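You operate a simulated robot arm through the tools that you are given. There is no shell and no other tool.

You run a simulated robot arm. Do the job below in one go: nothing can be reset, and whatever is moved stays where it is left.

JOB
Span the scale with the brass weight, then check-weigh the open pouch.
Fine: weight back in its place; a pouch that shows less than the order card's weight goes in the red tub, else on the green mat. Set down upright: brass weight, brown pouch.

The check looks at the end state, three seconds after you hand in, the way a careful person would. Anything else that was tipped, shoved, dropped, spilled or broken makes it a failure.

ROBOT AND FRAMES
A 6-joint arm with a two-finger gripper, fixed in place. Base frame: the origin is at the foot of the arm, x ahead of it, y to its left, z up. Units: mm, rad, N and s.
Its first joint turns from -2.897 to 2.897 rad. Payload 2.45 kg.
Tool frame: the origin (TCP) lies between the finger pads and is the grasp point; the fingertips stand 20 mm ahead of it; z points along the fingers, y is the line along which they close. Largest opening 140 mm; the body of the gripper starts 168 mm behind the TCP.
Orientation is that of the tool frame in the base frame, as a unit quaternion [w, x, y, z]. With the fingers straight down and closing along the base's y, the tool's x points along the base's -x, its y along +y and its z along -z.

CONTROLS
- The arm moves only by the tool drive_tool. Its argument "commands" is a list of rows, each a list of 6 numbers: the shift along the tool's x, y, z in mm, then the turn, a rotation vector about the tool's x, y, z in rad. In form: [[dx, dy, dz, wx, wy, wz], ...]. A call has 1 to 20 rows; each row shifts and turns the commanded pose from where the row before left it, along the tool's axes as they then stand. "jaw" is the closure in counts, from 0 (fully open) to 255 (shut), set as the call begins (left out, the last holds). Each row takes 0.2 s and may step no farther than 50 mm and 0.15 rad from the row before; otherwise, or with a gripper value out of range, the whole call is refused. Where a pose cannot be reached the arm comes as near as it can. A force on the tool above 40 N (or 10 N above the force at the start of the call, whichever is more), or a blocked arm, ends the call early, and 0.2 s more pass. The fingers move at their own pace (about 45 mm/s each) and stop on an object; they squeeze with about 40 N. The grip force told is the motor's: it shows also when the fingers shut on nothing. Time passes only in rows, and 0.2 s behind the last, so rows that do not move let the fingers close. The reply holds the time, the measured pose of the TCP, the force on the tool along the base axes, the opening and the grip force, in the units named above and with some noise, with the torque about the TCP (base axes, N m) and any sound that the robot's microphone picked up.
- Cameras (640 x 400 px; columns grow to the right, rows downward): "scene" is fixed at [218.7, -648.6, 1607.1]; the picture's right is [0.80, -0.60, 0.00], its down [-0.30, -0.39, -0.87] and it looks along [0.53, 0.69, -0.49] (base axes); focal length 329 px, centre (320, 200). "wrist" rides on the gripper at [78, 11, -209] in the tool frame; the picture's right is [-0.14, 0.99, 0.00], its down [-0.92, -0.13, -0.37] and it looks along [-0.37, -0.05, 0.93] (tool axes); focal length 280 px, centre (320, 200). There is no depth. A picture from a camera that has moved, and an enlarged one, comes with that camera's place and axes in the base frame and with its lens.
- get_image(camera): a new picture of that camera. No time passes.
- inspect(camera, box): a new picture of the part [left, top, right, bottom] of that camera's present view, enlarged. No time passes.
- hand_in(): hands the job in; it is judged then, once.

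Nothing tells you positions but the pictures and the camera data. Unless the task says otherwise, let go and move clear before handing in.

The tools are called after "Emit:" as a command line: name --pt "numbers of a row" for each row, then --argument value for the rest, lists and objects as JSON in quotes. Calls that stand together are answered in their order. drive_tool: Moves the arm, as the interface text tells. Its arguments: {"type":"object","properties":{"commands":{"type":"array"},"jaw":{"type":"number"}},"required":["commands"]} The other tools are called the same way: get_image (camera) takes a picture; inspect (camera, box) takes an enlarged picture of a part of a camera's view; hand_in () hands the job in.

At the start:

```text
time_s: 0.0
tcp_pos: [817.6, 49.3, 1262.7]
orientation: [0.0, 0.001, 1.0, 0.0]
ft_force: [-0.2, 0.7, 0.5]
moment: [0.0, 0.0, -0.02]
grip_width: 139.8
finger_force: 0.0
```

scene: 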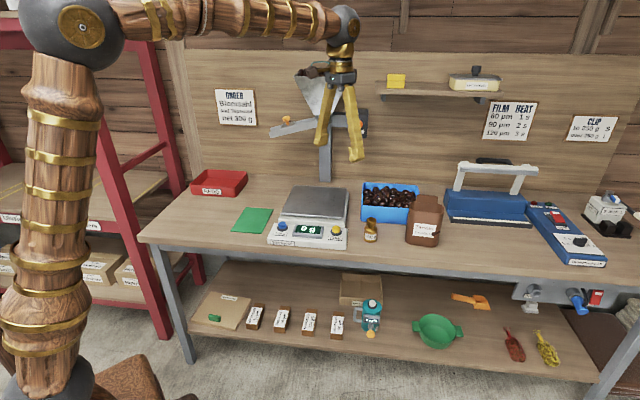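
wrist: 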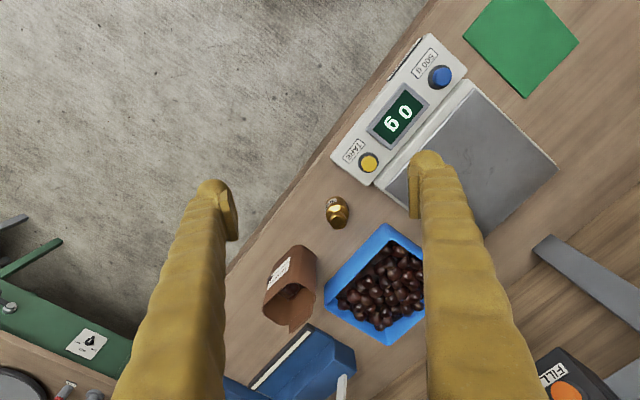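

I see a bench with a scale (blue and yellow buttons), a brass weight, an open brown pouch, a red tub, a green mat and an order card. I'll take enlarged views before moving anything.

Emit:
inspect --camera "scene" --box '[180, 70, 300, 145]'

Emit:
inspect --camera "scene" --box '[250, 170, 450, 260]'

Emit:
inspect --camera "scene" --box '[140, 150, 300, 250]'

Emit:
inspect --camera "wrist" --box '[230, 0, 590, 225]'

Emit:
inspect --camera "wrist" --box '[230, 170, 450, 340]'

Emit:
inspect --camera "scene" --box '[370, 60, 630, 150]'

```text
5.33 times, centred on (240, 108) of scene
camera zoom: at [218.7, -648.6, 1607.1], right [0.8, -0.6, 0.0], down [-0.3, -0.39, -0.87], along [0.53, 0.69, -0.49], focal length 1754 px, centre (747, 693)
```

zoom: 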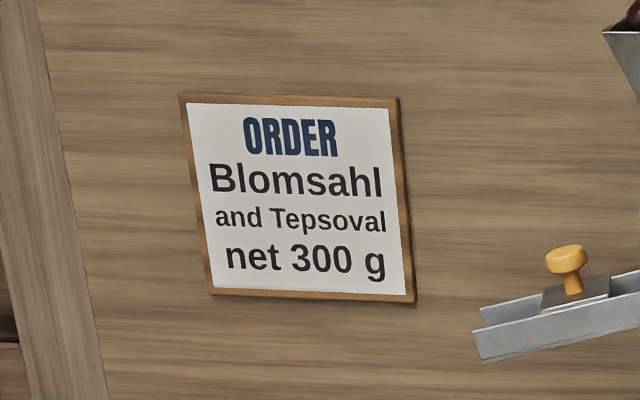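

```text
3.20 times, centred on (350, 215) of scene
camera zoom: at [218.7, -648.6, 1607.1], right [0.8, -0.6, 0.0], down [-0.3, -0.39, -0.87], along [0.53, 0.69, -0.49], focal length 1052 px, centre (224, 152)
```

zoom: 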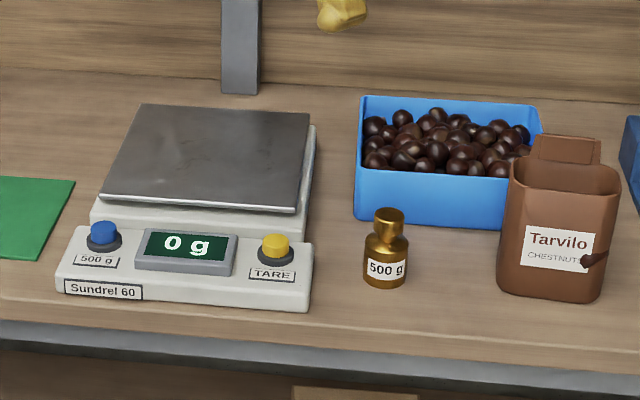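

```text
4.00 times, centred on (220, 200) of scene
camera zoom: at [218.7, -648.6, 1607.1], right [0.8, -0.6, 0.0], down [-0.3, -0.39, -0.87], along [0.53, 0.69, -0.49], focal length 1316 px, centre (720, 200)
```

zoom: 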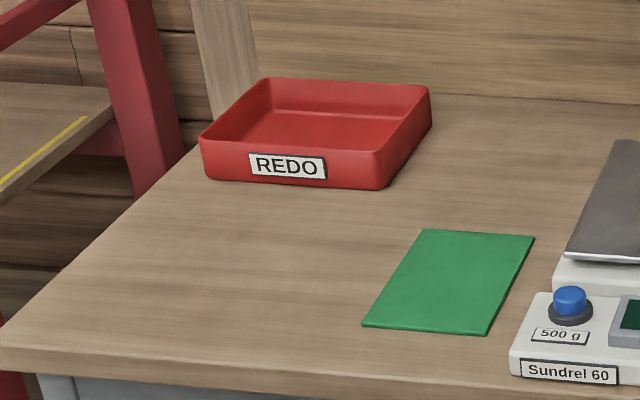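

```text
1.78 times, centred on (410, 112) of wrist
camera zoom: at [739.1, 59.7, 1470.9], right [0.14, 0.99, 0.0], down [0.92, -0.13, 0.37], along [0.37, -0.05, -0.93], focal length 498 px, centre (160, 356)
```

zoom: 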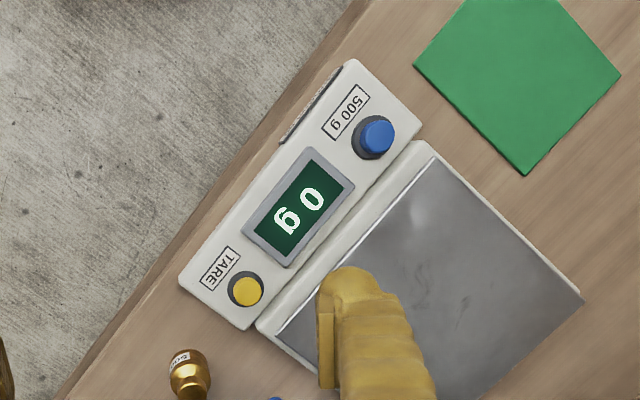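

```text
2.35 times, centred on (340, 255) of wrist
camera zoom: at [739.1, 59.7, 1470.9], right [0.14, 0.99, 0.0], down [0.92, -0.13, 0.37], along [0.37, -0.05, -0.93], focal length 660 px, centre (273, 71)
```

zoom: 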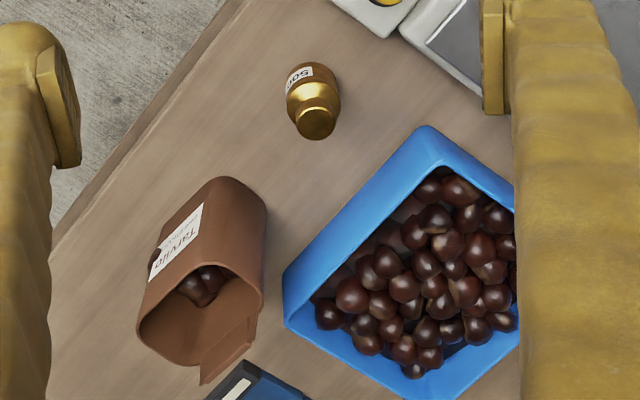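

```text
2.46 times, centred on (500, 105) of scene
camera zoom: at [218.7, -648.6, 1607.1], right [0.8, -0.6, 0.0], down [-0.3, -0.39, -0.87], along [0.53, 0.69, -0.49], focal length 810 px, centre (-123, 434)
```

zoom: 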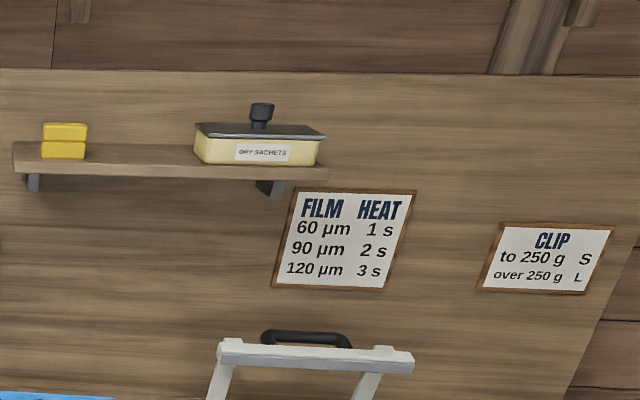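

The order card says net 300 g. The scale has a blue "500 g" span button and a yellow "TARE" button and reads 0 g. I'll look closer at the pouch, the weight's spot and the hopper structure above the bench before moving.

Emit:
inspect --camera "scene" --box '[350, 180, 450, 250]'

Emit:
inspect --camera "scene" --box '[260, 40, 400, 190]'

Emit:
inspect --camera "scene" --box '[420, 140, 640, 270]'

Emit:
inspect --camera "scene" --box '[180, 270, 400, 370]'

Emit:
inspect --camera "scene" --box '[260, 180, 360, 250]'

```text
5.71 times, centred on (400, 215) of scene
camera zoom: at [218.7, -648.6, 1607.1], right [0.8, -0.6, 0.0], down [-0.3, -0.39, -0.87], along [0.53, 0.69, -0.49], focal length 1879 px, centre (-137, 114)
```

zoom: 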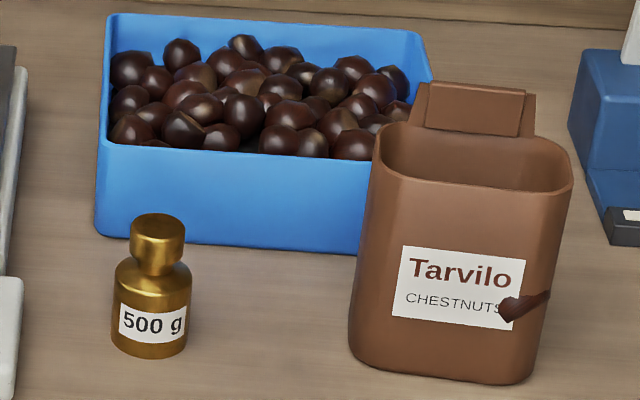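

```text
2.67 times, centred on (330, 115) of scene
camera zoom: at [218.7, -648.6, 1607.1], right [0.8, -0.6, 0.0], down [-0.3, -0.39, -0.87], along [0.53, 0.69, -0.49], focal length 877 px, centre (293, 427)
```

zoom: 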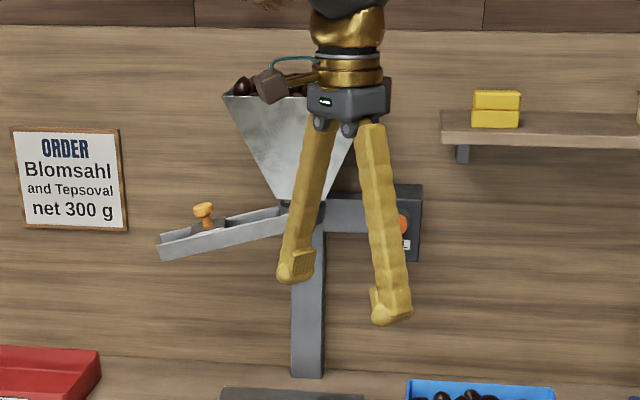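

```text
2.91 times, centred on (530, 205) of scene
camera zoom: at [218.7, -648.6, 1607.1], right [0.8, -0.6, 0.0], down [-0.3, -0.39, -0.87], along [0.53, 0.69, -0.49], focal length 957 px, centre (-291, 186)
```

zoom: 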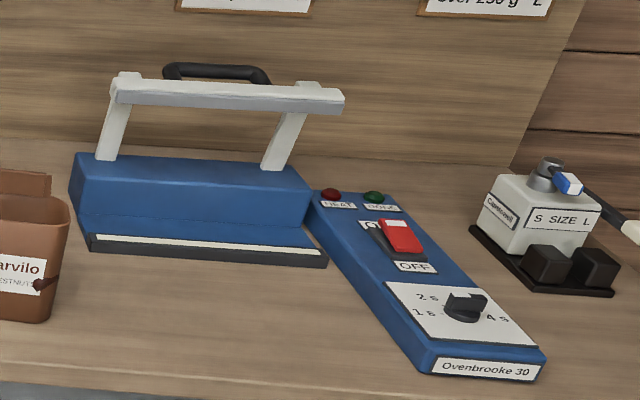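

```text
2.91 times, centred on (290, 320) of scene
camera zoom: at [218.7, -648.6, 1607.1], right [0.8, -0.6, 0.0], down [-0.3, -0.39, -0.87], along [0.53, 0.69, -0.49], focal length 957 px, centre (407, -149)
```

zoom: 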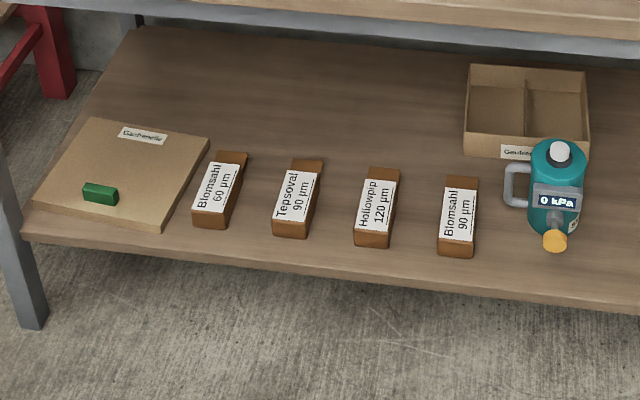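

```text
5.71 times, centred on (310, 215) of scene
camera zoom: at [218.7, -648.6, 1607.1], right [0.8, -0.6, 0.0], down [-0.3, -0.39, -0.87], along [0.53, 0.69, -0.49], focal length 1879 px, centre (377, 114)
```

zoom: 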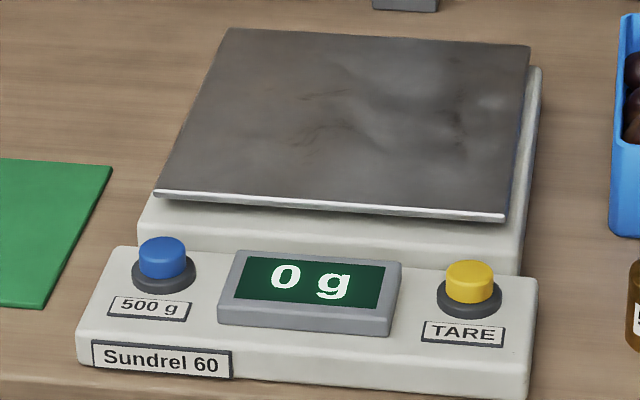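

The order is for 300 g net. I put the weight near (1009, 60), the pouch near (1150, -66), the scale buttons near (753, 290) and (900, 142), and the bench top around z 850. First I'll turn the tool 45° clockwise to line up with the bench.

Emit:
drive_tool --pt "0 0 0 0 0 0.131" --pt "0 0 0 0 0 0.131" --pt "0 0 0 0 0 0.131" --pt "0 0 0 0 0 0.131" --pt "0 0 0 0 0 0.131" --pt "0 0 0 0 0 0.13" --pt "0 0 0 0 0 0"

Emit:
get_image --camera "wrist"

Emit:
get_image --camera "scene"

```text
time_s: 1.6
tcp_pos: [815.4, 49.3, 1262.2]
orientation: [0.001, 0.384, 0.923, 0.0]
ft_force: [-0.1, 0.5, -0.2]
moment: [-0.01, 0.01, -0.02]
grip_width: 140.1
finger_force: 0.0
```

```text
taken
camera wrist: at [769.7, 111.8, 1470.8], right [0.8, 0.6, 0.0], down [0.56, -0.74, 0.37], along [0.22, -0.29, -0.93], focal length 280 px, centre (320, 200)
```

wrist: 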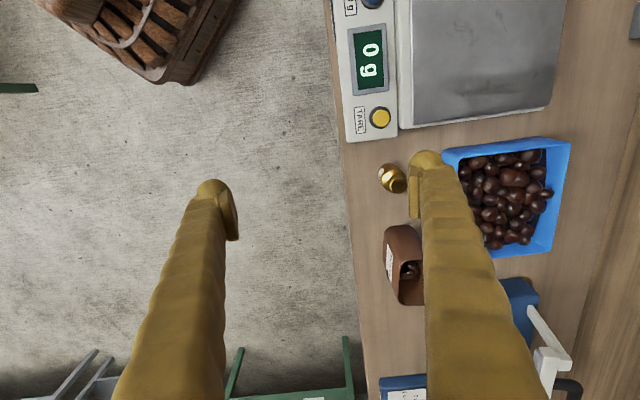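

```text
taken
```

scene: 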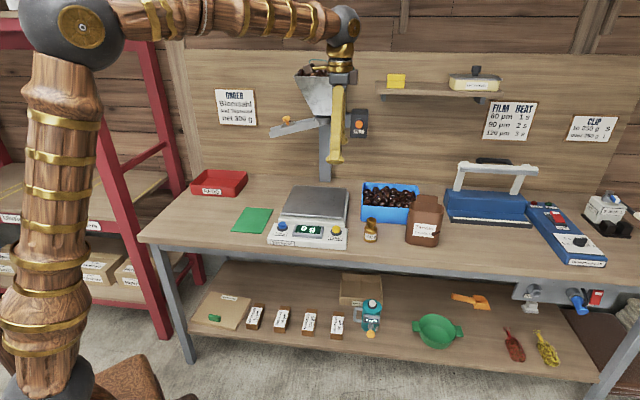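

The bench is aligned with the tool now. The weight, pouch and scale agree with my estimates. I'm moving to hover above the weight at about z 1080 to look closer.

Emit:
drive_tool --pt "-16.4 24.2 30.4 0 0 0" --pt "-16.4 24.2 30.4 0 0 0" --pt "-16.4 24.2 30.4 0 0 0" --pt "-16.4 24.2 30.4 0 0 0" --pt "-16.4 24.2 30.4 0 0 0" --pt "-16.4 24.2 30.4 0 0 0" --pt "0 0 0 0 0 0"

Emit:
get_image --camera "wrist"

Emit:
get_image --camera "scene"

```text
time_s: 3.2
tcp_pos: [990.4, 82.0, 1078.4]
orientation: [0.001, 0.383, 0.924, -0.001]
ft_force: [0.7, -0.3, -0.7]
moment: [0.01, 0.01, 0.02]
grip_width: 140.3
finger_force: 0.0
```

```text
taken
camera wrist: at [943.2, 144.5, 1287.6], right [0.8, 0.6, 0.0], down [0.56, -0.74, 0.37], along [0.22, -0.29, -0.93], focal length 280 px, centre (320, 200)
```

wrist: 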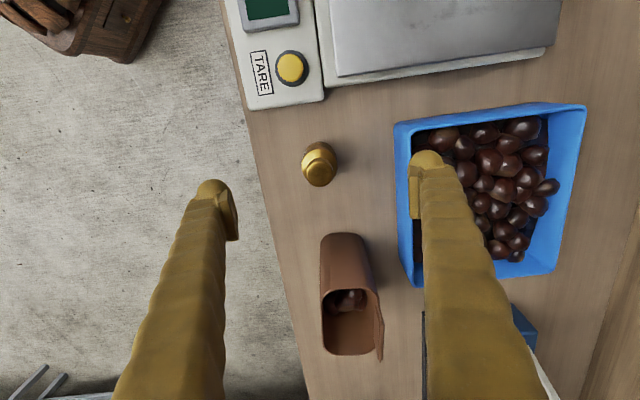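

```text
taken
```

scene: 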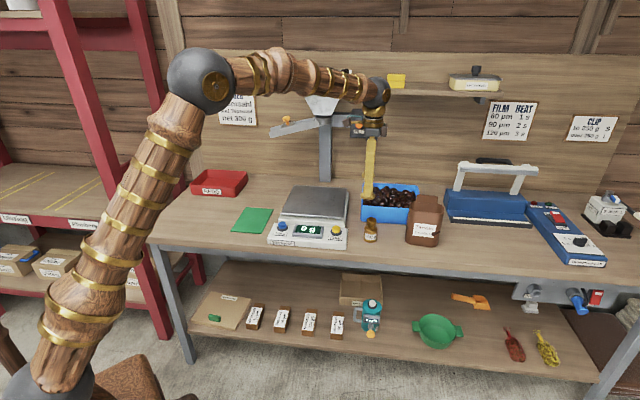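

The arm reaches here without trouble. I'll enlarge the weight and pouch to pin down their positions and shapes.

Emit:
inspect --camera "wrist" --box '[250, 110, 410, 210]'

Emit:
inspect --camera "wrist" --box '[260, 210, 460, 370]'

Emit:
inspect --camera "wrist" --box '[220, 0, 380, 110]'

Emit:
inspect --camera "scene" --box '[350, 205, 395, 250]'

```text
4.00 times, centred on (330, 160) of wrist
camera zoom: at [943.2, 144.5, 1287.6], right [0.8, 0.6, 0.0], down [0.56, -0.74, 0.37], along [0.22, -0.29, -0.93], focal length 1122 px, centre (280, 360)
```

zoom: 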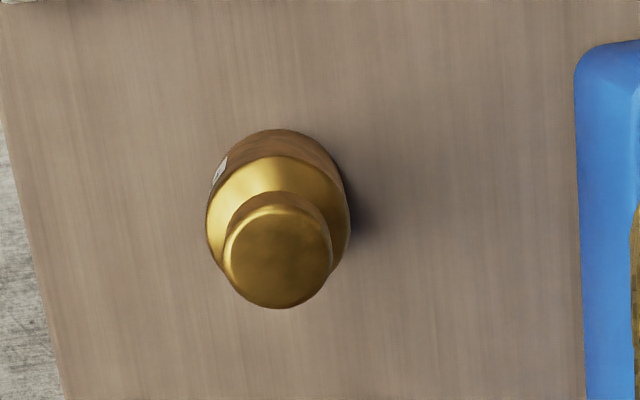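

```text
2.50 times, centred on (360, 290) of wrist
camera zoom: at [943.2, 144.5, 1287.6], right [0.8, 0.6, 0.0], down [0.56, -0.74, 0.37], along [0.22, -0.29, -0.93], focal length 701 px, centre (220, -25)
```

zoom: 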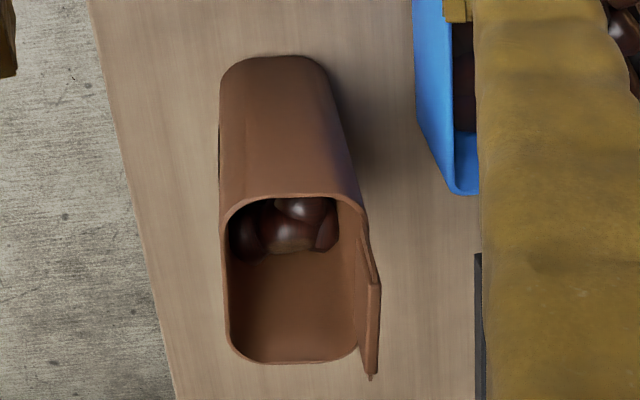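

```text
3.64 times, centred on (300, 55) of wrist
camera zoom: at [943.2, 144.5, 1287.6], right [0.8, 0.6, 0.0], down [0.56, -0.74, 0.37], along [0.22, -0.29, -0.93], focal length 1020 px, centre (393, 727)
```

zoom: 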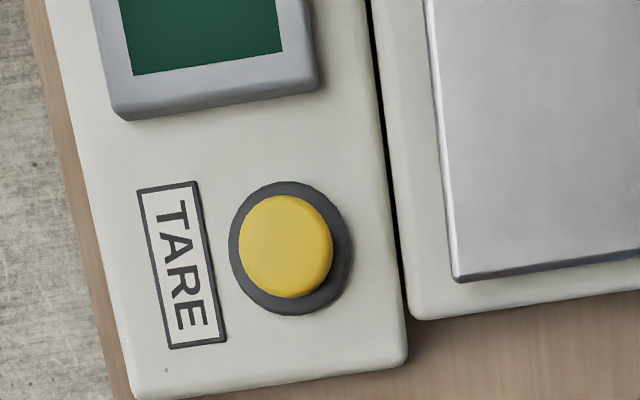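

```text
8.89 times, centred on (372, 228) of scene
camera zoom: at [218.7, -648.6, 1607.1], right [0.8, -0.6, 0.0], down [-0.3, -0.39, -0.87], along [0.53, 0.69, -0.49], focal length 2923 px, centre (-147, -44)
```

zoom: 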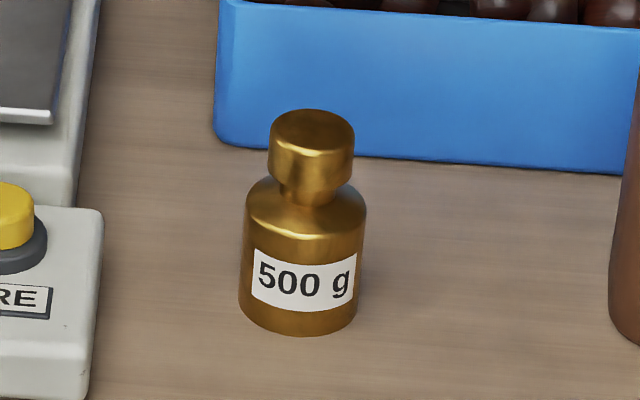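

The weight stands at about x 1007, y 59. Its body is about 52 mm across and about 85 mm tall including the knob. I'll narrow the jaws to about 100 mm to stay clear of the blue box, centre over the weight and come part-way down to check the alignment.

Emit:
drive_tool --pt "-14.1 -2.3 0 0 0 0" --pt "-14.1 -2.3 0 0 0 0" --pt "0 0 30 0 0 0" --pt "0 0 30 0 0 0" --pt "0 0 20 0 0 0" --pt "0 0 0 0 0 0" --pt "0 0 0 0 0 0" --jaw 73

Emit:
get_image --camera "wrist"

Emit:
inspect --camera "scene" --box '[310, 130, 450, 250]'

```text
time_s: 4.8
tcp_pos: [1006.3, 57.9, 999.8]
orientation: [0.001, 0.383, 0.924, 0.0]
ft_force: [0.0, 0.2, 0.0]
moment: [0.01, 0.0, 0.02]
grip_width: 100.0
finger_force: 0.1
```

```text
taken
camera wrist: at [959.7, 121.0, 1208.0], right [0.8, 0.6, 0.0], down [0.56, -0.74, 0.37], along [0.22, -0.29, -0.93], focal length 280 px, centre (320, 200)
```

wrist: 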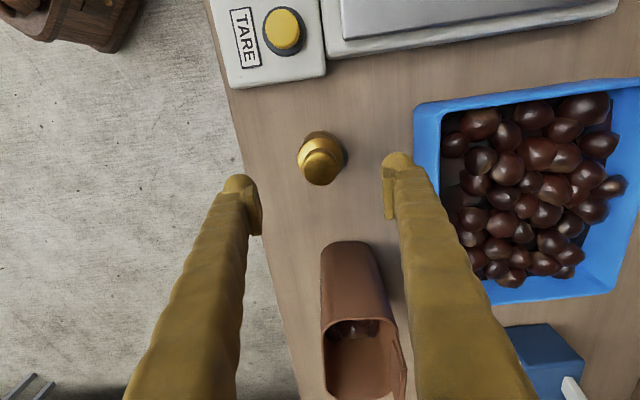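

```text
3.33 times, centred on (380, 190) of scene
camera zoom: at [218.7, -648.6, 1607.1], right [0.8, -0.6, 0.0], down [-0.3, -0.39, -0.87], along [0.53, 0.69, -0.49], focal length 1096 px, centre (120, 233)
```

zoom: 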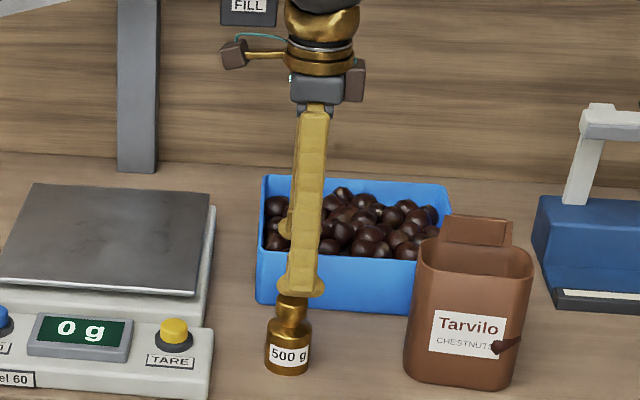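

The fingers straddle the weight and it is centred to within about 2 mm. I'm going straight down to z≈882, with the fingertips about 12 mm above the bench.

Emit:
drive_tool --pt "1 1 25 0 0 0" --pt "0 0 25 0 0 0" --pt "0 0 25 0 0 0" --pt "0 0 23 0 0 0" --pt "0 0 20 0 0 0" --pt "0 0 0 0 0 0"

Emit:
get_image --camera "wrist"

Emit:
inspect --camera "scene" --box '[330, 180, 430, 250]'

```text
time_s: 6.2
tcp_pos: [1005.3, 58.5, 882.1]
orientation: [0.0, 0.383, 0.924, 0.001]
ft_force: [-0.6, -0.7, 0.4]
moment: [-0.01, -0.01, -0.02]
grip_width: 99.9
finger_force: 0.0
```

```text
taken
camera wrist: at [958.7, 122.4, 1090.9], right [0.8, 0.6, 0.0], down [0.56, -0.74, 0.37], along [0.22, -0.29, -0.93], focal length 280 px, centre (320, 200)
```

wrist: 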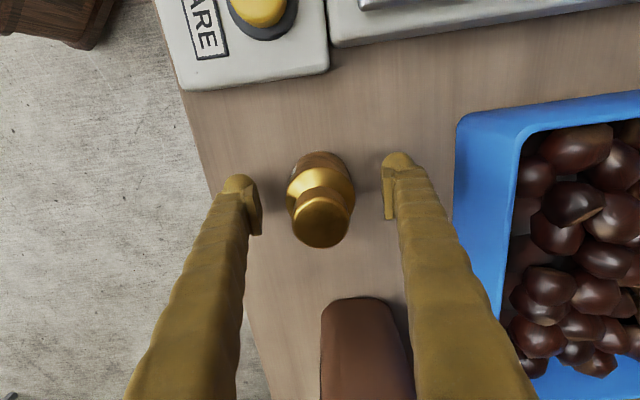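

```text
5.71 times, centred on (380, 215) of scene
camera zoom: at [218.7, -648.6, 1607.1], right [0.8, -0.6, 0.0], down [-0.3, -0.39, -0.87], along [0.53, 0.69, -0.49], focal length 1879 px, centre (-23, 114)
```

zoom: 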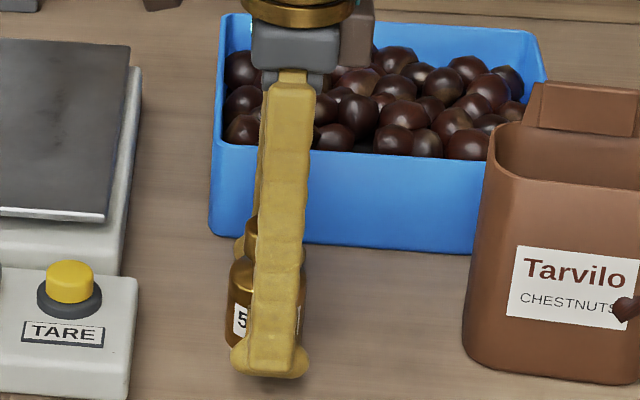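

Everything is lined up. I'll shift 1.5 mm to centre, then close on the weight's body and let the fingers settle.

Emit:
drive_tool --pt "0 1.5 0 0 0 0" --pt "0 0 0 0 0 0"

Emit:
drive_tool --pt "0 0 0 0 0 0" --pt "0 0 0 0 0 0" --pt "0 0 0 0 0 0" --pt "0 0 0 0 0 0" --pt "0 0 0 0 0 0" --jaw 255

Emit:
get_image --camera "wrist"

```text
time_s: 6.8
tcp_pos: [1006.9, 60.3, 882.5]
orientation: [0.001, 0.383, 0.924, 0.001]
ft_force: [0.2, 0.1, -0.1]
moment: [0.02, -0.01, -0.04]
grip_width: 100.0
finger_force: 0.1
```

```text
time_s: 8.0
tcp_pos: [1006.1, 60.2, 883.3]
orientation: [0.001, 0.383, 0.924, 0.0]
ft_force: [-1.3, -1.6, 1.1]
moment: [-0.01, 0.05, -0.02]
grip_width: 51.3
finger_force: 39.9
```

```text
taken
camera wrist: at [959.7, 123.5, 1091.0], right [0.8, 0.6, 0.0], down [0.56, -0.74, 0.37], along [0.22, -0.29, -0.93], focal length 280 px, centre (320, 200)
```

wrist: 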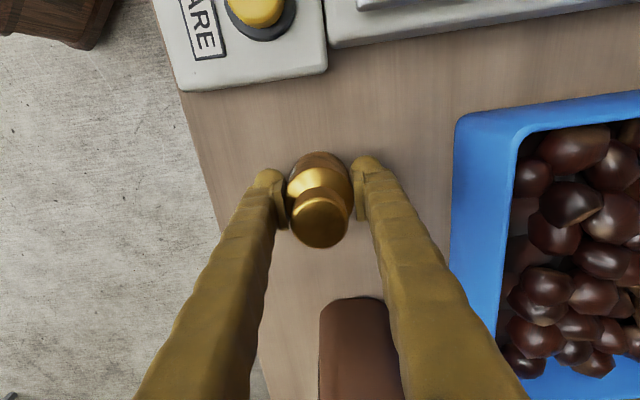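

The weight is firmly gripped at 51 mm. I'm noting its home as TCP (1006.5, 60.2, 882.8). I'll lift it straight up and check.

Emit:
drive_tool --pt "0 0 -10 0 0 0" --pt "0 0 -20 0 0 0" --pt "0 0 -30 0 0 0" --pt "0 0 -30 0 0 0" --pt "0 0 -30 0 0 0" --pt "0 0 0 0 0 0"

Emit:
get_image --camera "wrist"

Emit:
inspect --camera "scene" --box '[260, 100, 450, 260]'

```text
time_s: 9.4
tcp_pos: [1005.9, 60.5, 1003.1]
orientation: [-0.001, 0.383, 0.924, 0.0]
ft_force: [0.1, -0.6, -4.3]
moment: [-0.04, -0.02, 0.01]
grip_width: 51.0
finger_force: 40.0
```

```text
taken
camera wrist: at [959.7, 124.0, 1212.0], right [0.8, 0.6, 0.0], down [0.56, -0.74, 0.37], along [0.22, -0.29, -0.93], focal length 280 px, centre (320, 200)
```

wrist: 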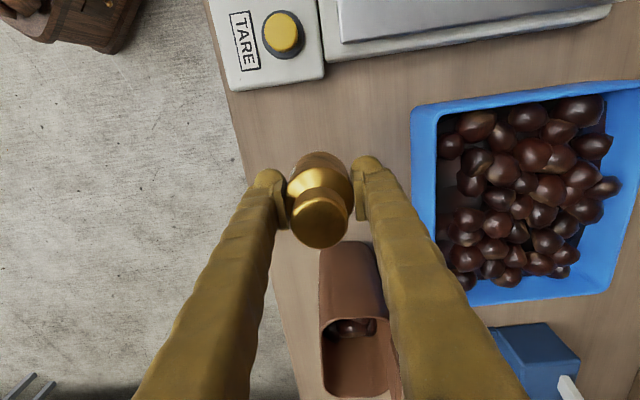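

```text
2.50 times, centred on (355, 180) of scene
camera zoom: at [218.7, -648.6, 1607.1], right [0.8, -0.6, 0.0], down [-0.3, -0.39, -0.87], along [0.53, 0.69, -0.49], focal length 822 px, centre (232, 250)
```

zoom: 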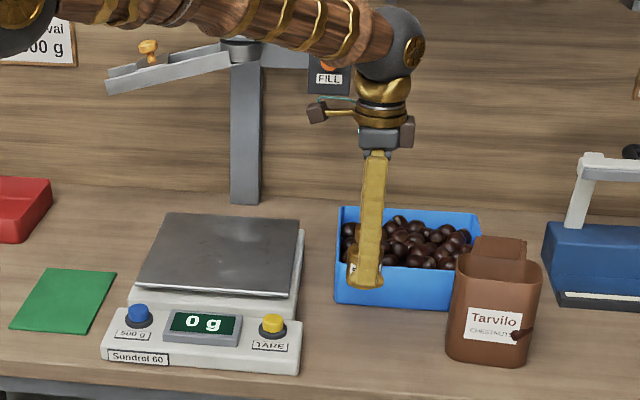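

The weight is held securely, with about 4.5 N of extra load. Next I carry it over the front half of the pan to about p 436, q 880 (x 930, y 314), staying at z≈1000.

Emit:
drive_tool --pt "33.3 18 0 0 0 0" --pt "33.3 18 0 0 0 0" --pt "33.3 18 0 0 0 0" --pt "33.3 18 0 0 0 0" --pt "33.3 18 0 0 0 0" --pt "33.3 18 0 0 0 0" --pt "33.3 18 0 0 0 0" --pt "0 0 0 0 0 0" --pt "0 0 0 0 0 0"

Emit:
get_image --camera "wrist"

Emit:
get_image --camera "scene"

```text
time_s: 11.4
tcp_pos: [930.0, 313.8, 1000.9]
orientation: [0.0, 0.383, 0.924, 0.0]
ft_force: [0.0, 0.0, -5.0]
moment: [-0.01, 0.01, 0.01]
grip_width: 51.2
finger_force: 39.7
```

```text
taken
camera wrist: at [884.0, 378.3, 1209.6], right [0.8, 0.6, 0.0], down [0.56, -0.74, 0.37], along [0.22, -0.29, -0.93], focal length 280 px, centre (320, 200)
```

wrist: 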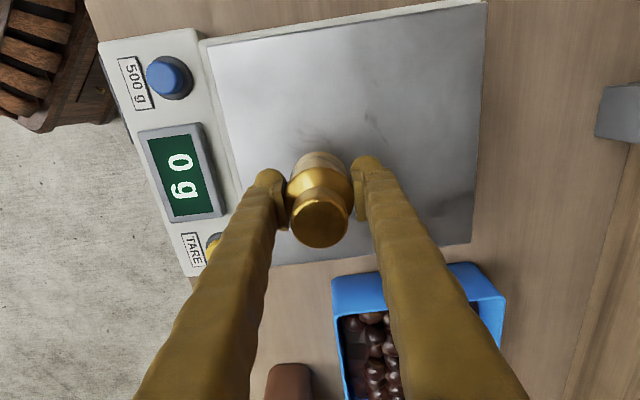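

```text
taken
```

scene: 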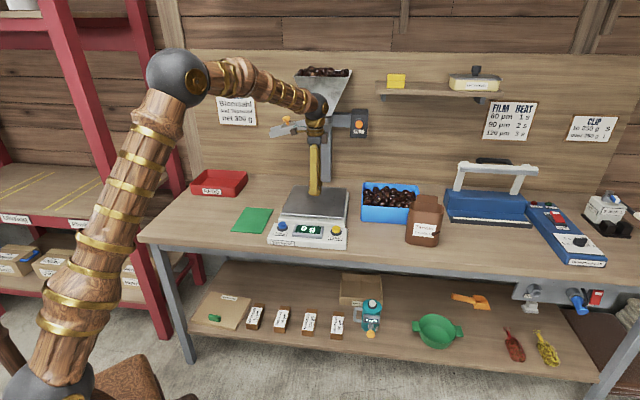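

I'm over the pan. I'll come down to just above the expected contact height, then creep the last bit.

Emit:
drive_tool --pt "0 0 20 0 0 0" --pt "0 0 15 0 0 0" --pt "0 0 10 0 0 0" --pt "0 0 0 0 0 0"

Emit:
inspect --camera "scene" --box '[265, 130, 365, 250]'

```text
time_s: 12.4
tcp_pos: [930.6, 315.0, 955.4]
orientation: [0.0, 0.383, 0.924, 0.0]
ft_force: [-0.5, 0.3, -4.7]
moment: [0.0, 0.01, 0.01]
grip_width: 51.2
finger_force: 40.6
```

```text
3.33 times, centred on (315, 190) of scene
camera zoom: at [218.7, -648.6, 1607.1], right [0.8, -0.6, 0.0], down [-0.3, -0.39, -0.87], along [0.53, 0.69, -0.49], focal length 1096 px, centre (337, 233)
```

zoom: 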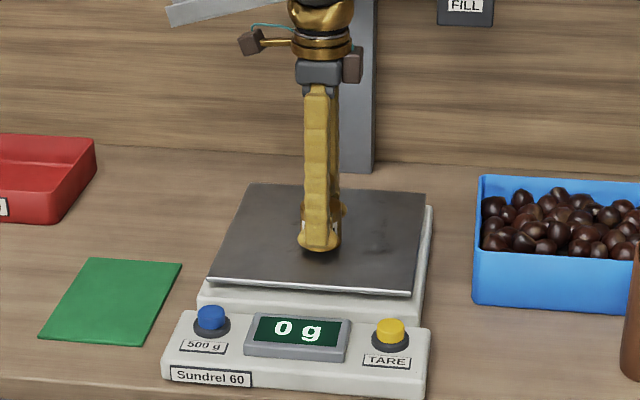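

Emit:
drive_tool --pt "0 0 3 0 0 0" --pt "0 0 3 0 0 0" --pt "0 0 2 0 0 0" --pt "0 0 0 0 0 0"

Emit:
inspect --camera "scene" --box '[265, 180, 365, 250]'

```text
time_s: 13.4
tcp_pos: [931.0, 315.8, 948.5]
orientation: [0.001, 0.383, 0.924, 0.0]
ft_force: [-0.1, -0.5, -5.3]
moment: [0.01, 0.0, -0.01]
grip_width: 51.3
finger_force: 39.9
```

```text
5.71 times, centred on (315, 215) of scene
camera zoom: at [218.7, -648.6, 1607.1], right [0.8, -0.6, 0.0], down [-0.3, -0.39, -0.87], along [0.53, 0.69, -0.49], focal length 1879 px, centre (349, 114)
```

zoom: 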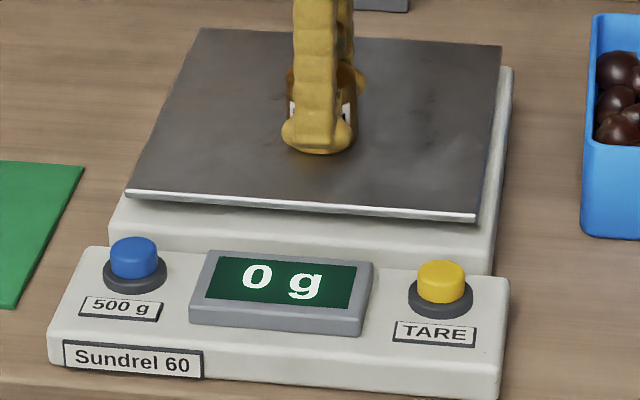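

The scale still reads 0 g and the full load is still on the tool, so there's no contact yet. I'll keep creeping down in small steps.

Emit:
drive_tool --pt "0 0 2 0 0 0" --pt "0 0 1.5 0 0 0" --pt "0 0 0 0 0 0"

Emit:
inspect --camera "scene" --box '[265, 180, 365, 250]'

```text
time_s: 14.2
tcp_pos: [930.9, 314.9, 947.1]
orientation: [0.001, 0.383, 0.924, 0.001]
ft_force: [-6.6, 2.0, 34.9]
moment: [0.06, 0.47, -0.09]
grip_width: 51.3
finger_force: 40.4
```

```text
5.71 times, centred on (315, 215) of scene
camera zoom: at [218.7, -648.6, 1607.1], right [0.8, -0.6, 0.0], down [-0.3, -0.39, -0.87], along [0.53, 0.69, -0.49], focal length 1879 px, centre (349, 114)
```

zoom: 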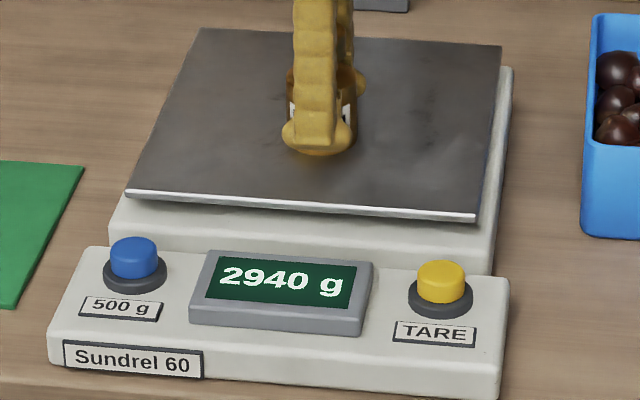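

Contact is made, and I'm pressing slightly too hard at about 35 N. I'll back off about 2.3 mm to unload before releasing.

Emit:
drive_tool --pt "0 0 -1.2 0 0 0" --pt "0 0 -1.0 0 0 0" --pt "0 0 0 0 0 0"

Emit:
inspect --camera "scene" --box '[265, 180, 365, 250]'

```text
time_s: 15.0
tcp_pos: [930.8, 315.1, 947.3]
orientation: [-0.001, 0.382, 0.924, 0.0]
ft_force: [4.0, 6.0, 16.9]
moment: [0.09, -0.28, 0.03]
grip_width: 51.3
finger_force: 40.0
```

```text
5.71 times, centred on (315, 215) of scene
camera zoom: at [218.7, -648.6, 1607.1], right [0.8, -0.6, 0.0], down [-0.3, -0.39, -0.87], along [0.53, 0.69, -0.49], focal length 1879 px, centre (349, 114)
```

zoom: 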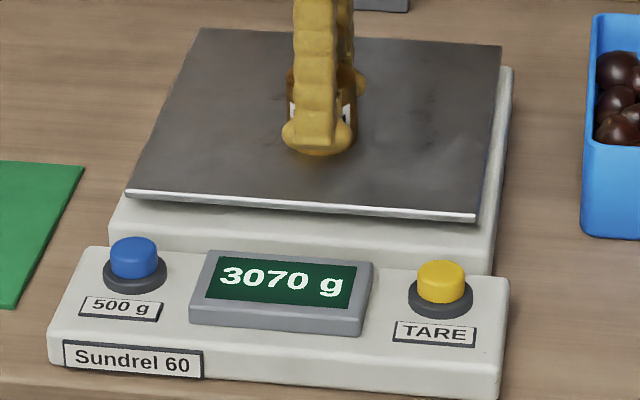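

Emit:
drive_tool --pt "0 0 -0.7 0 0 0" --pt "0 0 0 0 0 0" --pt "0 0 0 0 0 0"

Emit:
inspect --camera "scene" --box '[265, 180, 365, 250]'

```text
time_s: 15.8
tcp_pos: [929.7, 313.9, 947.2]
orientation: [-0.001, 0.382, 0.924, -0.001]
ft_force: [2.0, 0.1, 2.8]
moment: [-0.06, -0.18, 0.03]
grip_width: 51.4
finger_force: 40.2
```

```text
5.71 times, centred on (315, 215) of scene
camera zoom: at [218.7, -648.6, 1607.1], right [0.8, -0.6, 0.0], down [-0.3, -0.39, -0.87], along [0.53, 0.69, -0.49], focal length 1879 px, centre (349, 114)
```

zoom: 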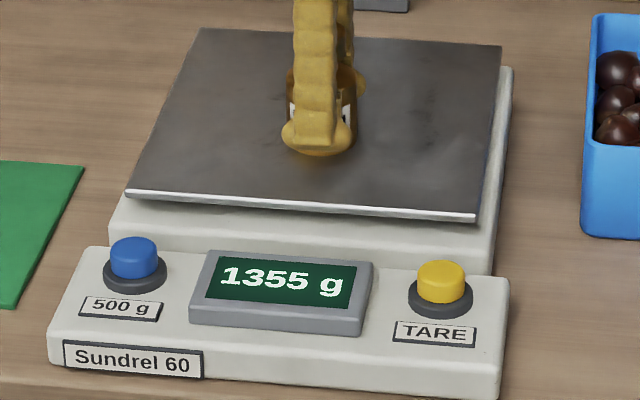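

The load is nearly balanced now. I'll open the jaws to about 100 mm to release the weight, then rise straight up.

Emit:
drive_tool --pt "0 0 0 0 0 0" --pt "0 0 0 0 0 0" --pt "0 0 0 0 0 0" --pt "0 0 0 0 0 0" --pt "0 0 0 0 0 0" --jaw 73

Emit:
get_image --camera "wrist"

Emit:
inspect --camera "scene" --box '[265, 180, 365, 250]'

```text
time_s: 17.0
tcp_pos: [931.2, 315.3, 949.0]
orientation: [0.0, 0.383, 0.924, 0.0]
ft_force: [-0.1, 0.2, 0.1]
moment: [0.01, 0.03, 0.0]
grip_width: 99.9
finger_force: 0.0
```

```text
taken
camera wrist: at [884.2, 378.0, 1156.8], right [0.8, 0.6, 0.0], down [0.56, -0.74, 0.37], along [0.22, -0.29, -0.93], focal length 280 px, centre (320, 200)
```

wrist: 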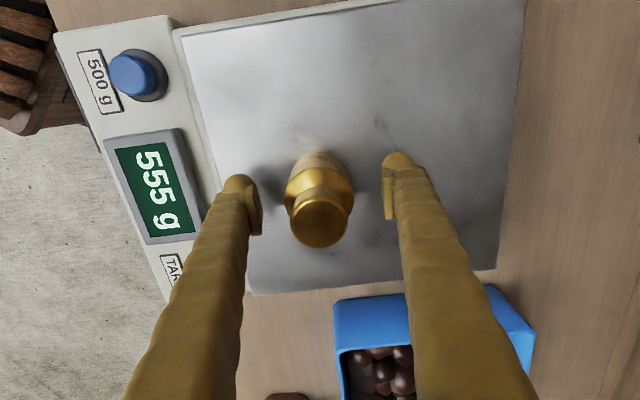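

```text
5.71 times, centred on (315, 215) of scene
camera zoom: at [218.7, -648.6, 1607.1], right [0.8, -0.6, 0.0], down [-0.3, -0.39, -0.87], along [0.53, 0.69, -0.49], focal length 1879 px, centre (349, 114)
```

zoom: 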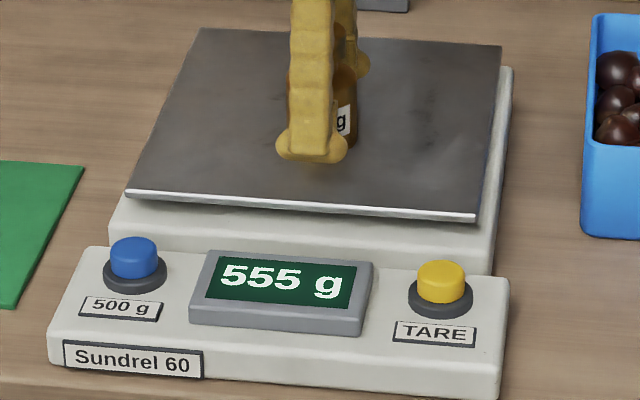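

It's released; the weight stands on the pan and the scale reads 555 g, so it does need spanning. I'll rise clear and check that the reading is stable before pressing the 500 g button.

Emit:
drive_tool --pt "0 0 -20 0 0 0" --pt "0 0 -30 0 0 0" --pt "0 0 -40 0 0 0" --pt "0 0 -40 0 0 0" --pt "0 0 0 0 0 0"

Emit:
get_image --camera "wrist"

Emit:
inspect --camera "scene" --box '[265, 180, 365, 250]'

```text
time_s: 18.2
tcp_pos: [931.3, 314.1, 1078.6]
orientation: [0.0, 0.383, 0.924, 0.0]
ft_force: [0.4, -0.4, -0.3]
moment: [0.01, 0.0, 0.0]
grip_width: 100.1
finger_force: 0.1
```

```text
taken
camera wrist: at [885.0, 378.2, 1287.1], right [0.8, 0.6, 0.0], down [0.56, -0.74, 0.37], along [0.22, -0.29, -0.93], focal length 280 px, centre (320, 200)
```

wrist: 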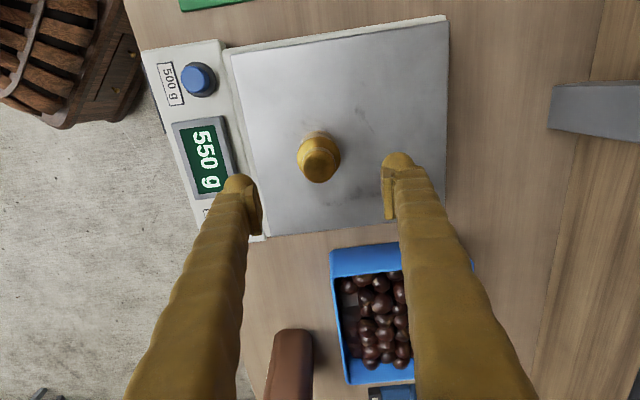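

```text
5.71 times, centred on (315, 215) of scene
camera zoom: at [218.7, -648.6, 1607.1], right [0.8, -0.6, 0.0], down [-0.3, -0.39, -0.87], along [0.53, 0.69, -0.49], focal length 1879 px, centre (349, 114)
```

zoom: 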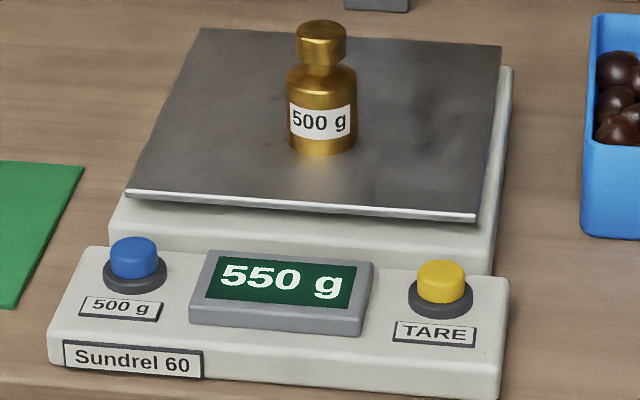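

The reading is steady at 550 g. Now I close the fingers, move above the blue "500 g" button (p 326, q 738) and come down to just above it.

Emit:
drive_tool --pt "22.1 -28.4 0 0 0 0" --pt "22.1 -28.4 0 0 0 0" --pt "22.1 -28.4 0 0 0 0" --pt "22.1 -28.4 0 0 0 0" --pt "22.1 -28.4 0 0 0 0" --pt "0 0 32 0 0 0" --pt "0 0 32 0 0 0" --pt "0 0 32 0 0 0" --pt "0 0 25 0 0 0" --pt "0 0 0 0 0 0" --jaw 255

Emit:
get_image --camera "wrist"

Emit:
inspect --camera "scene" --box '[250, 170, 370, 250]'

```text
time_s: 20.4
tcp_pos: [751.5, 292.2, 956.6]
orientation: [0.0, 0.382, 0.924, 0.0]
ft_force: [0.5, -0.6, 0.0]
moment: [-0.03, -0.02, -0.02]
grip_width: 0.0
finger_force: 29.1
```

```text
taken
camera wrist: at [705.7, 355.5, 1165.0], right [0.8, 0.6, 0.0], down [0.56, -0.74, 0.37], along [0.22, -0.29, -0.93], focal length 280 px, centre (320, 200)
```

wrist: 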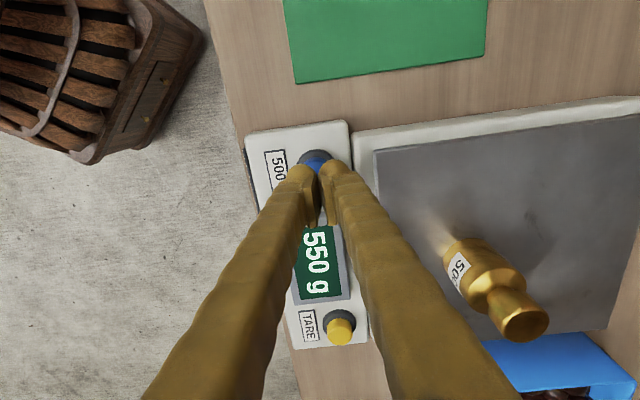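

```text
5.00 times, centred on (310, 210) of scene
camera zoom: at [218.7, -648.6, 1607.1], right [0.8, -0.6, 0.0], down [-0.3, -0.39, -0.87], along [0.53, 0.69, -0.49], focal length 1644 px, centre (370, 150)
```

zoom: 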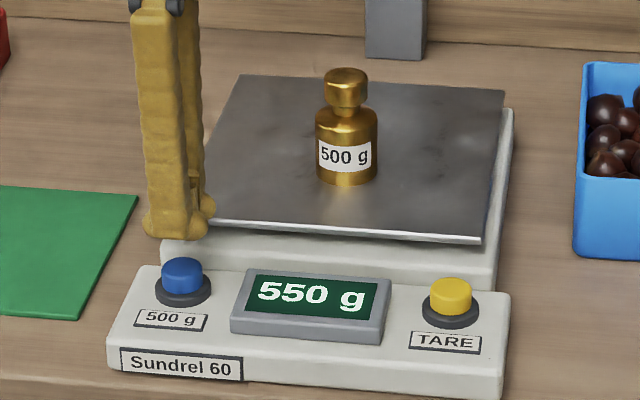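

The fingertips are right above the blue button. I'll descend slowly and watch the force and the display.

Emit:
drive_tool --pt "0 0 15 0 0 0" --pt "0 0 10 0 0 0" --pt "0 0 5 0 0 0" --pt "0 0 0 0 0 0"

Emit:
inspect --camera "scene" --box '[250, 170, 370, 250]'

```text
time_s: 21.4
tcp_pos: [751.6, 292.9, 927.0]
orientation: [0.0, 0.383, 0.924, 0.0]
ft_force: [-0.9, 0.0, 0.8]
moment: [-0.02, 0.02, 0.02]
grip_width: 0.0
finger_force: 29.5
```

```text
5.00 times, centred on (310, 210) of scene
camera zoom: at [218.7, -648.6, 1607.1], right [0.8, -0.6, 0.0], down [-0.3, -0.39, -0.87], along [0.53, 0.69, -0.49], focal length 1644 px, centre (370, 150)
```

zoom: 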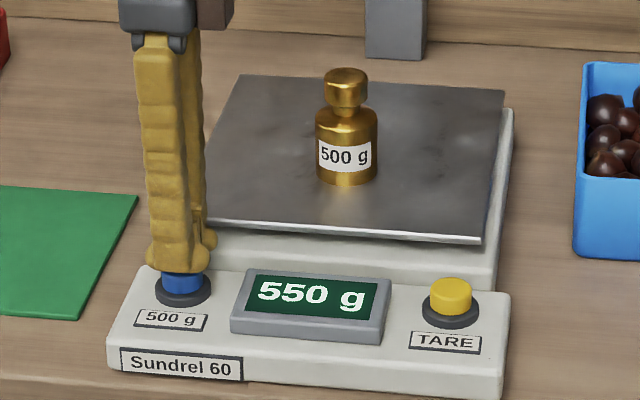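

Emit:
drive_tool --pt "0 0 3 0 0 0" --pt "0 0 2 0 0 0" --pt "0 0 2 0 0 0" --pt "0 0 0 0 0 0"

Emit:
inspect --camera "scene" --box '[250, 170, 370, 250]'

```text
time_s: 22.4
tcp_pos: [753.4, 292.0, 919.6]
orientation: [0.0, 0.383, 0.924, 0.0]
ft_force: [0.6, -0.4, 1.4]
moment: [0.01, -0.01, 0.05]
grip_width: 0.1
finger_force: 29.9
```

```text
5.00 times, centred on (310, 210) of scene
camera zoom: at [218.7, -648.6, 1607.1], right [0.8, -0.6, 0.0], down [-0.3, -0.39, -0.87], along [0.53, 0.69, -0.49], focal length 1644 px, centre (370, 150)
```

zoom: 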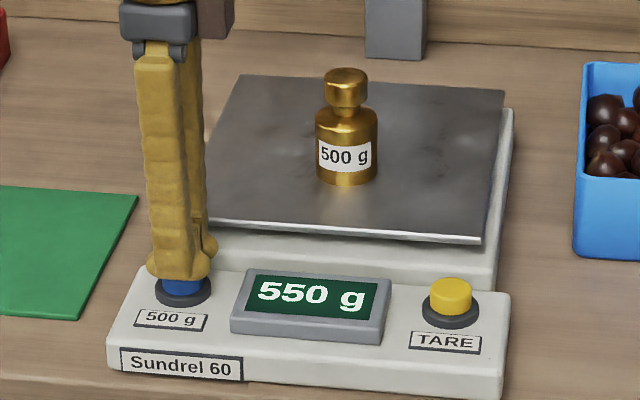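

Emit:
drive_tool --pt "0 0 1.5 0 0 0" --pt "0 0 1.5 0 0 0" --pt "0 0 0 0 0 0"

Emit:
inspect --camera "scene" --box '[250, 170, 370, 250]'

```text
time_s: 23.2
tcp_pos: [752.7, 291.6, 916.3]
orientation: [0.001, 0.382, 0.924, 0.0]
ft_force: [1.1, 0.2, 2.0]
moment: [-0.01, -0.01, 0.04]
grip_width: 0.1
finger_force: 29.4
heard: click
```

```text
5.00 times, centred on (310, 210) of scene
camera zoom: at [218.7, -648.6, 1607.1], right [0.8, -0.6, 0.0], down [-0.3, -0.39, -0.87], along [0.53, 0.69, -0.49], focal length 1644 px, centre (370, 150)
```

zoom: 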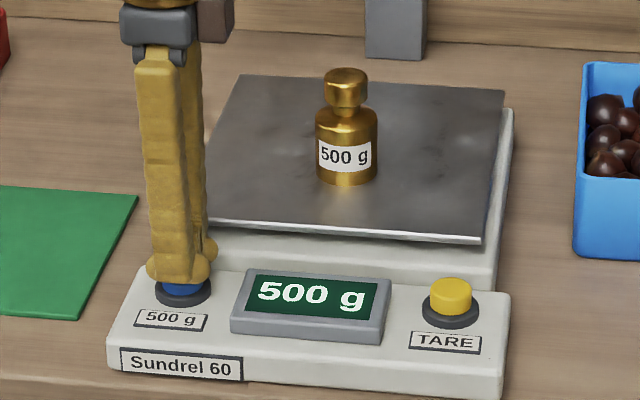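

I heard a click and the display now reads exactly 500 g, so the scale is spanned. I'll lift straight off the button.

Emit:
drive_tool --pt "0 0 -10 0 0 0" --pt "0 0 -30 0 0 0" --pt "0 0 -40 0 0 0" --pt "0 0 -40 0 0 0" --pt "0 0 -42 0 0 0" --pt "0 0 0 0 0 0"

Emit:
inspect --camera "scene" --box '[250, 170, 370, 250]'

```text
time_s: 24.6
tcp_pos: [753.3, 294.2, 1078.7]
orientation: [0.0, 0.382, 0.924, 0.001]
ft_force: [0.0, -0.1, -0.2]
moment: [0.04, -0.03, 0.02]
grip_width: 0.0
finger_force: 29.7
```

```text
5.00 times, centred on (310, 210) of scene
camera zoom: at [218.7, -648.6, 1607.1], right [0.8, -0.6, 0.0], down [-0.3, -0.39, -0.87], along [0.53, 0.69, -0.49], focal length 1644 px, centre (370, 150)
```

zoom: 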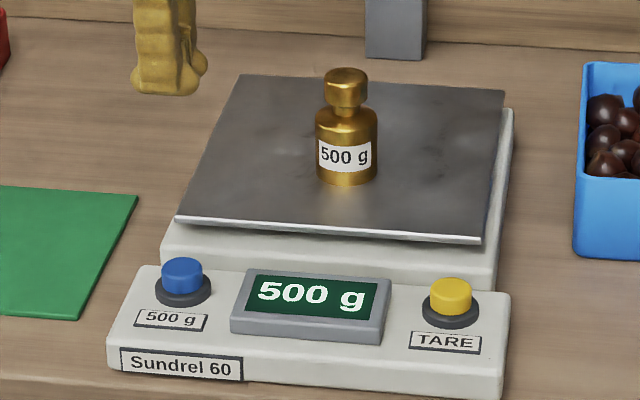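

The scale holds at 500 g. Now I return above the weight with the jaws opened to about 100 mm.

Emit:
drive_tool --pt "-22.14 27.9 0 0 0 0" --pt "-22.14 27.9 0 0 0 0" --pt "-22.14 27.9 0 0 0 0" --pt "-22.14 27.9 0 0 0 0" --pt "-22.14 27.9 0 0 0 0" --pt "0 0 0 0 0 0" --pt "0 0 0 0 0 0" --jaw 73

Emit:
get_image --camera "wrist"

```text
time_s: 26.2
tcp_pos: [928.9, 312.8, 1079.9]
orientation: [0.0, 0.383, 0.924, 0.0]
ft_force: [0.0, -0.2, -0.6]
moment: [-0.05, 0.03, 0.02]
grip_width: 100.1
finger_force: 0.0
```

```text
taken
camera wrist: at [882.5, 375.7, 1287.7], right [0.8, 0.6, 0.0], down [0.56, -0.74, 0.37], along [0.22, -0.29, -0.93], focal length 280 px, centre (320, 200)
```

wrist: 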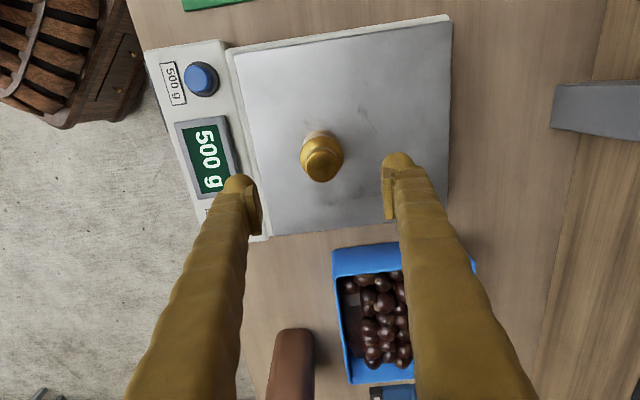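

Emit:
drive_tool --pt "0 2.5 30 0 0 0" --pt "0 0 30 0 0 0" --pt "0 0 30 0 0 0" --pt "0 0 25 0 0 0" --pt "0 0 15 0 0 0" --pt "0 0 0 0 0 0"

Emit:
get_image --camera "wrist"

```text
time_s: 27.6
tcp_pos: [930.4, 313.8, 948.7]
orientation: [0.0, 0.382, 0.924, 0.0]
ft_force: [0.2, 0.0, 0.1]
moment: [-0.02, 0.04, 0.0]
grip_width: 100.0
finger_force: 0.1
```

```text
taken
camera wrist: at [884.4, 377.3, 1158.1], right [0.8, 0.6, 0.0], down [0.56, -0.74, 0.37], along [0.22, -0.29, -0.93], focal length 280 px, centre (320, 200)
```

wrist: 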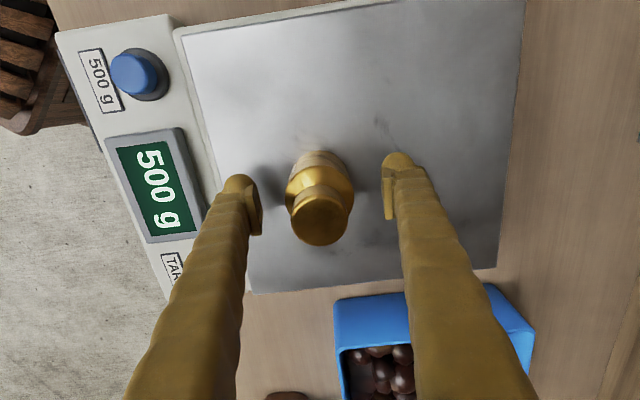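

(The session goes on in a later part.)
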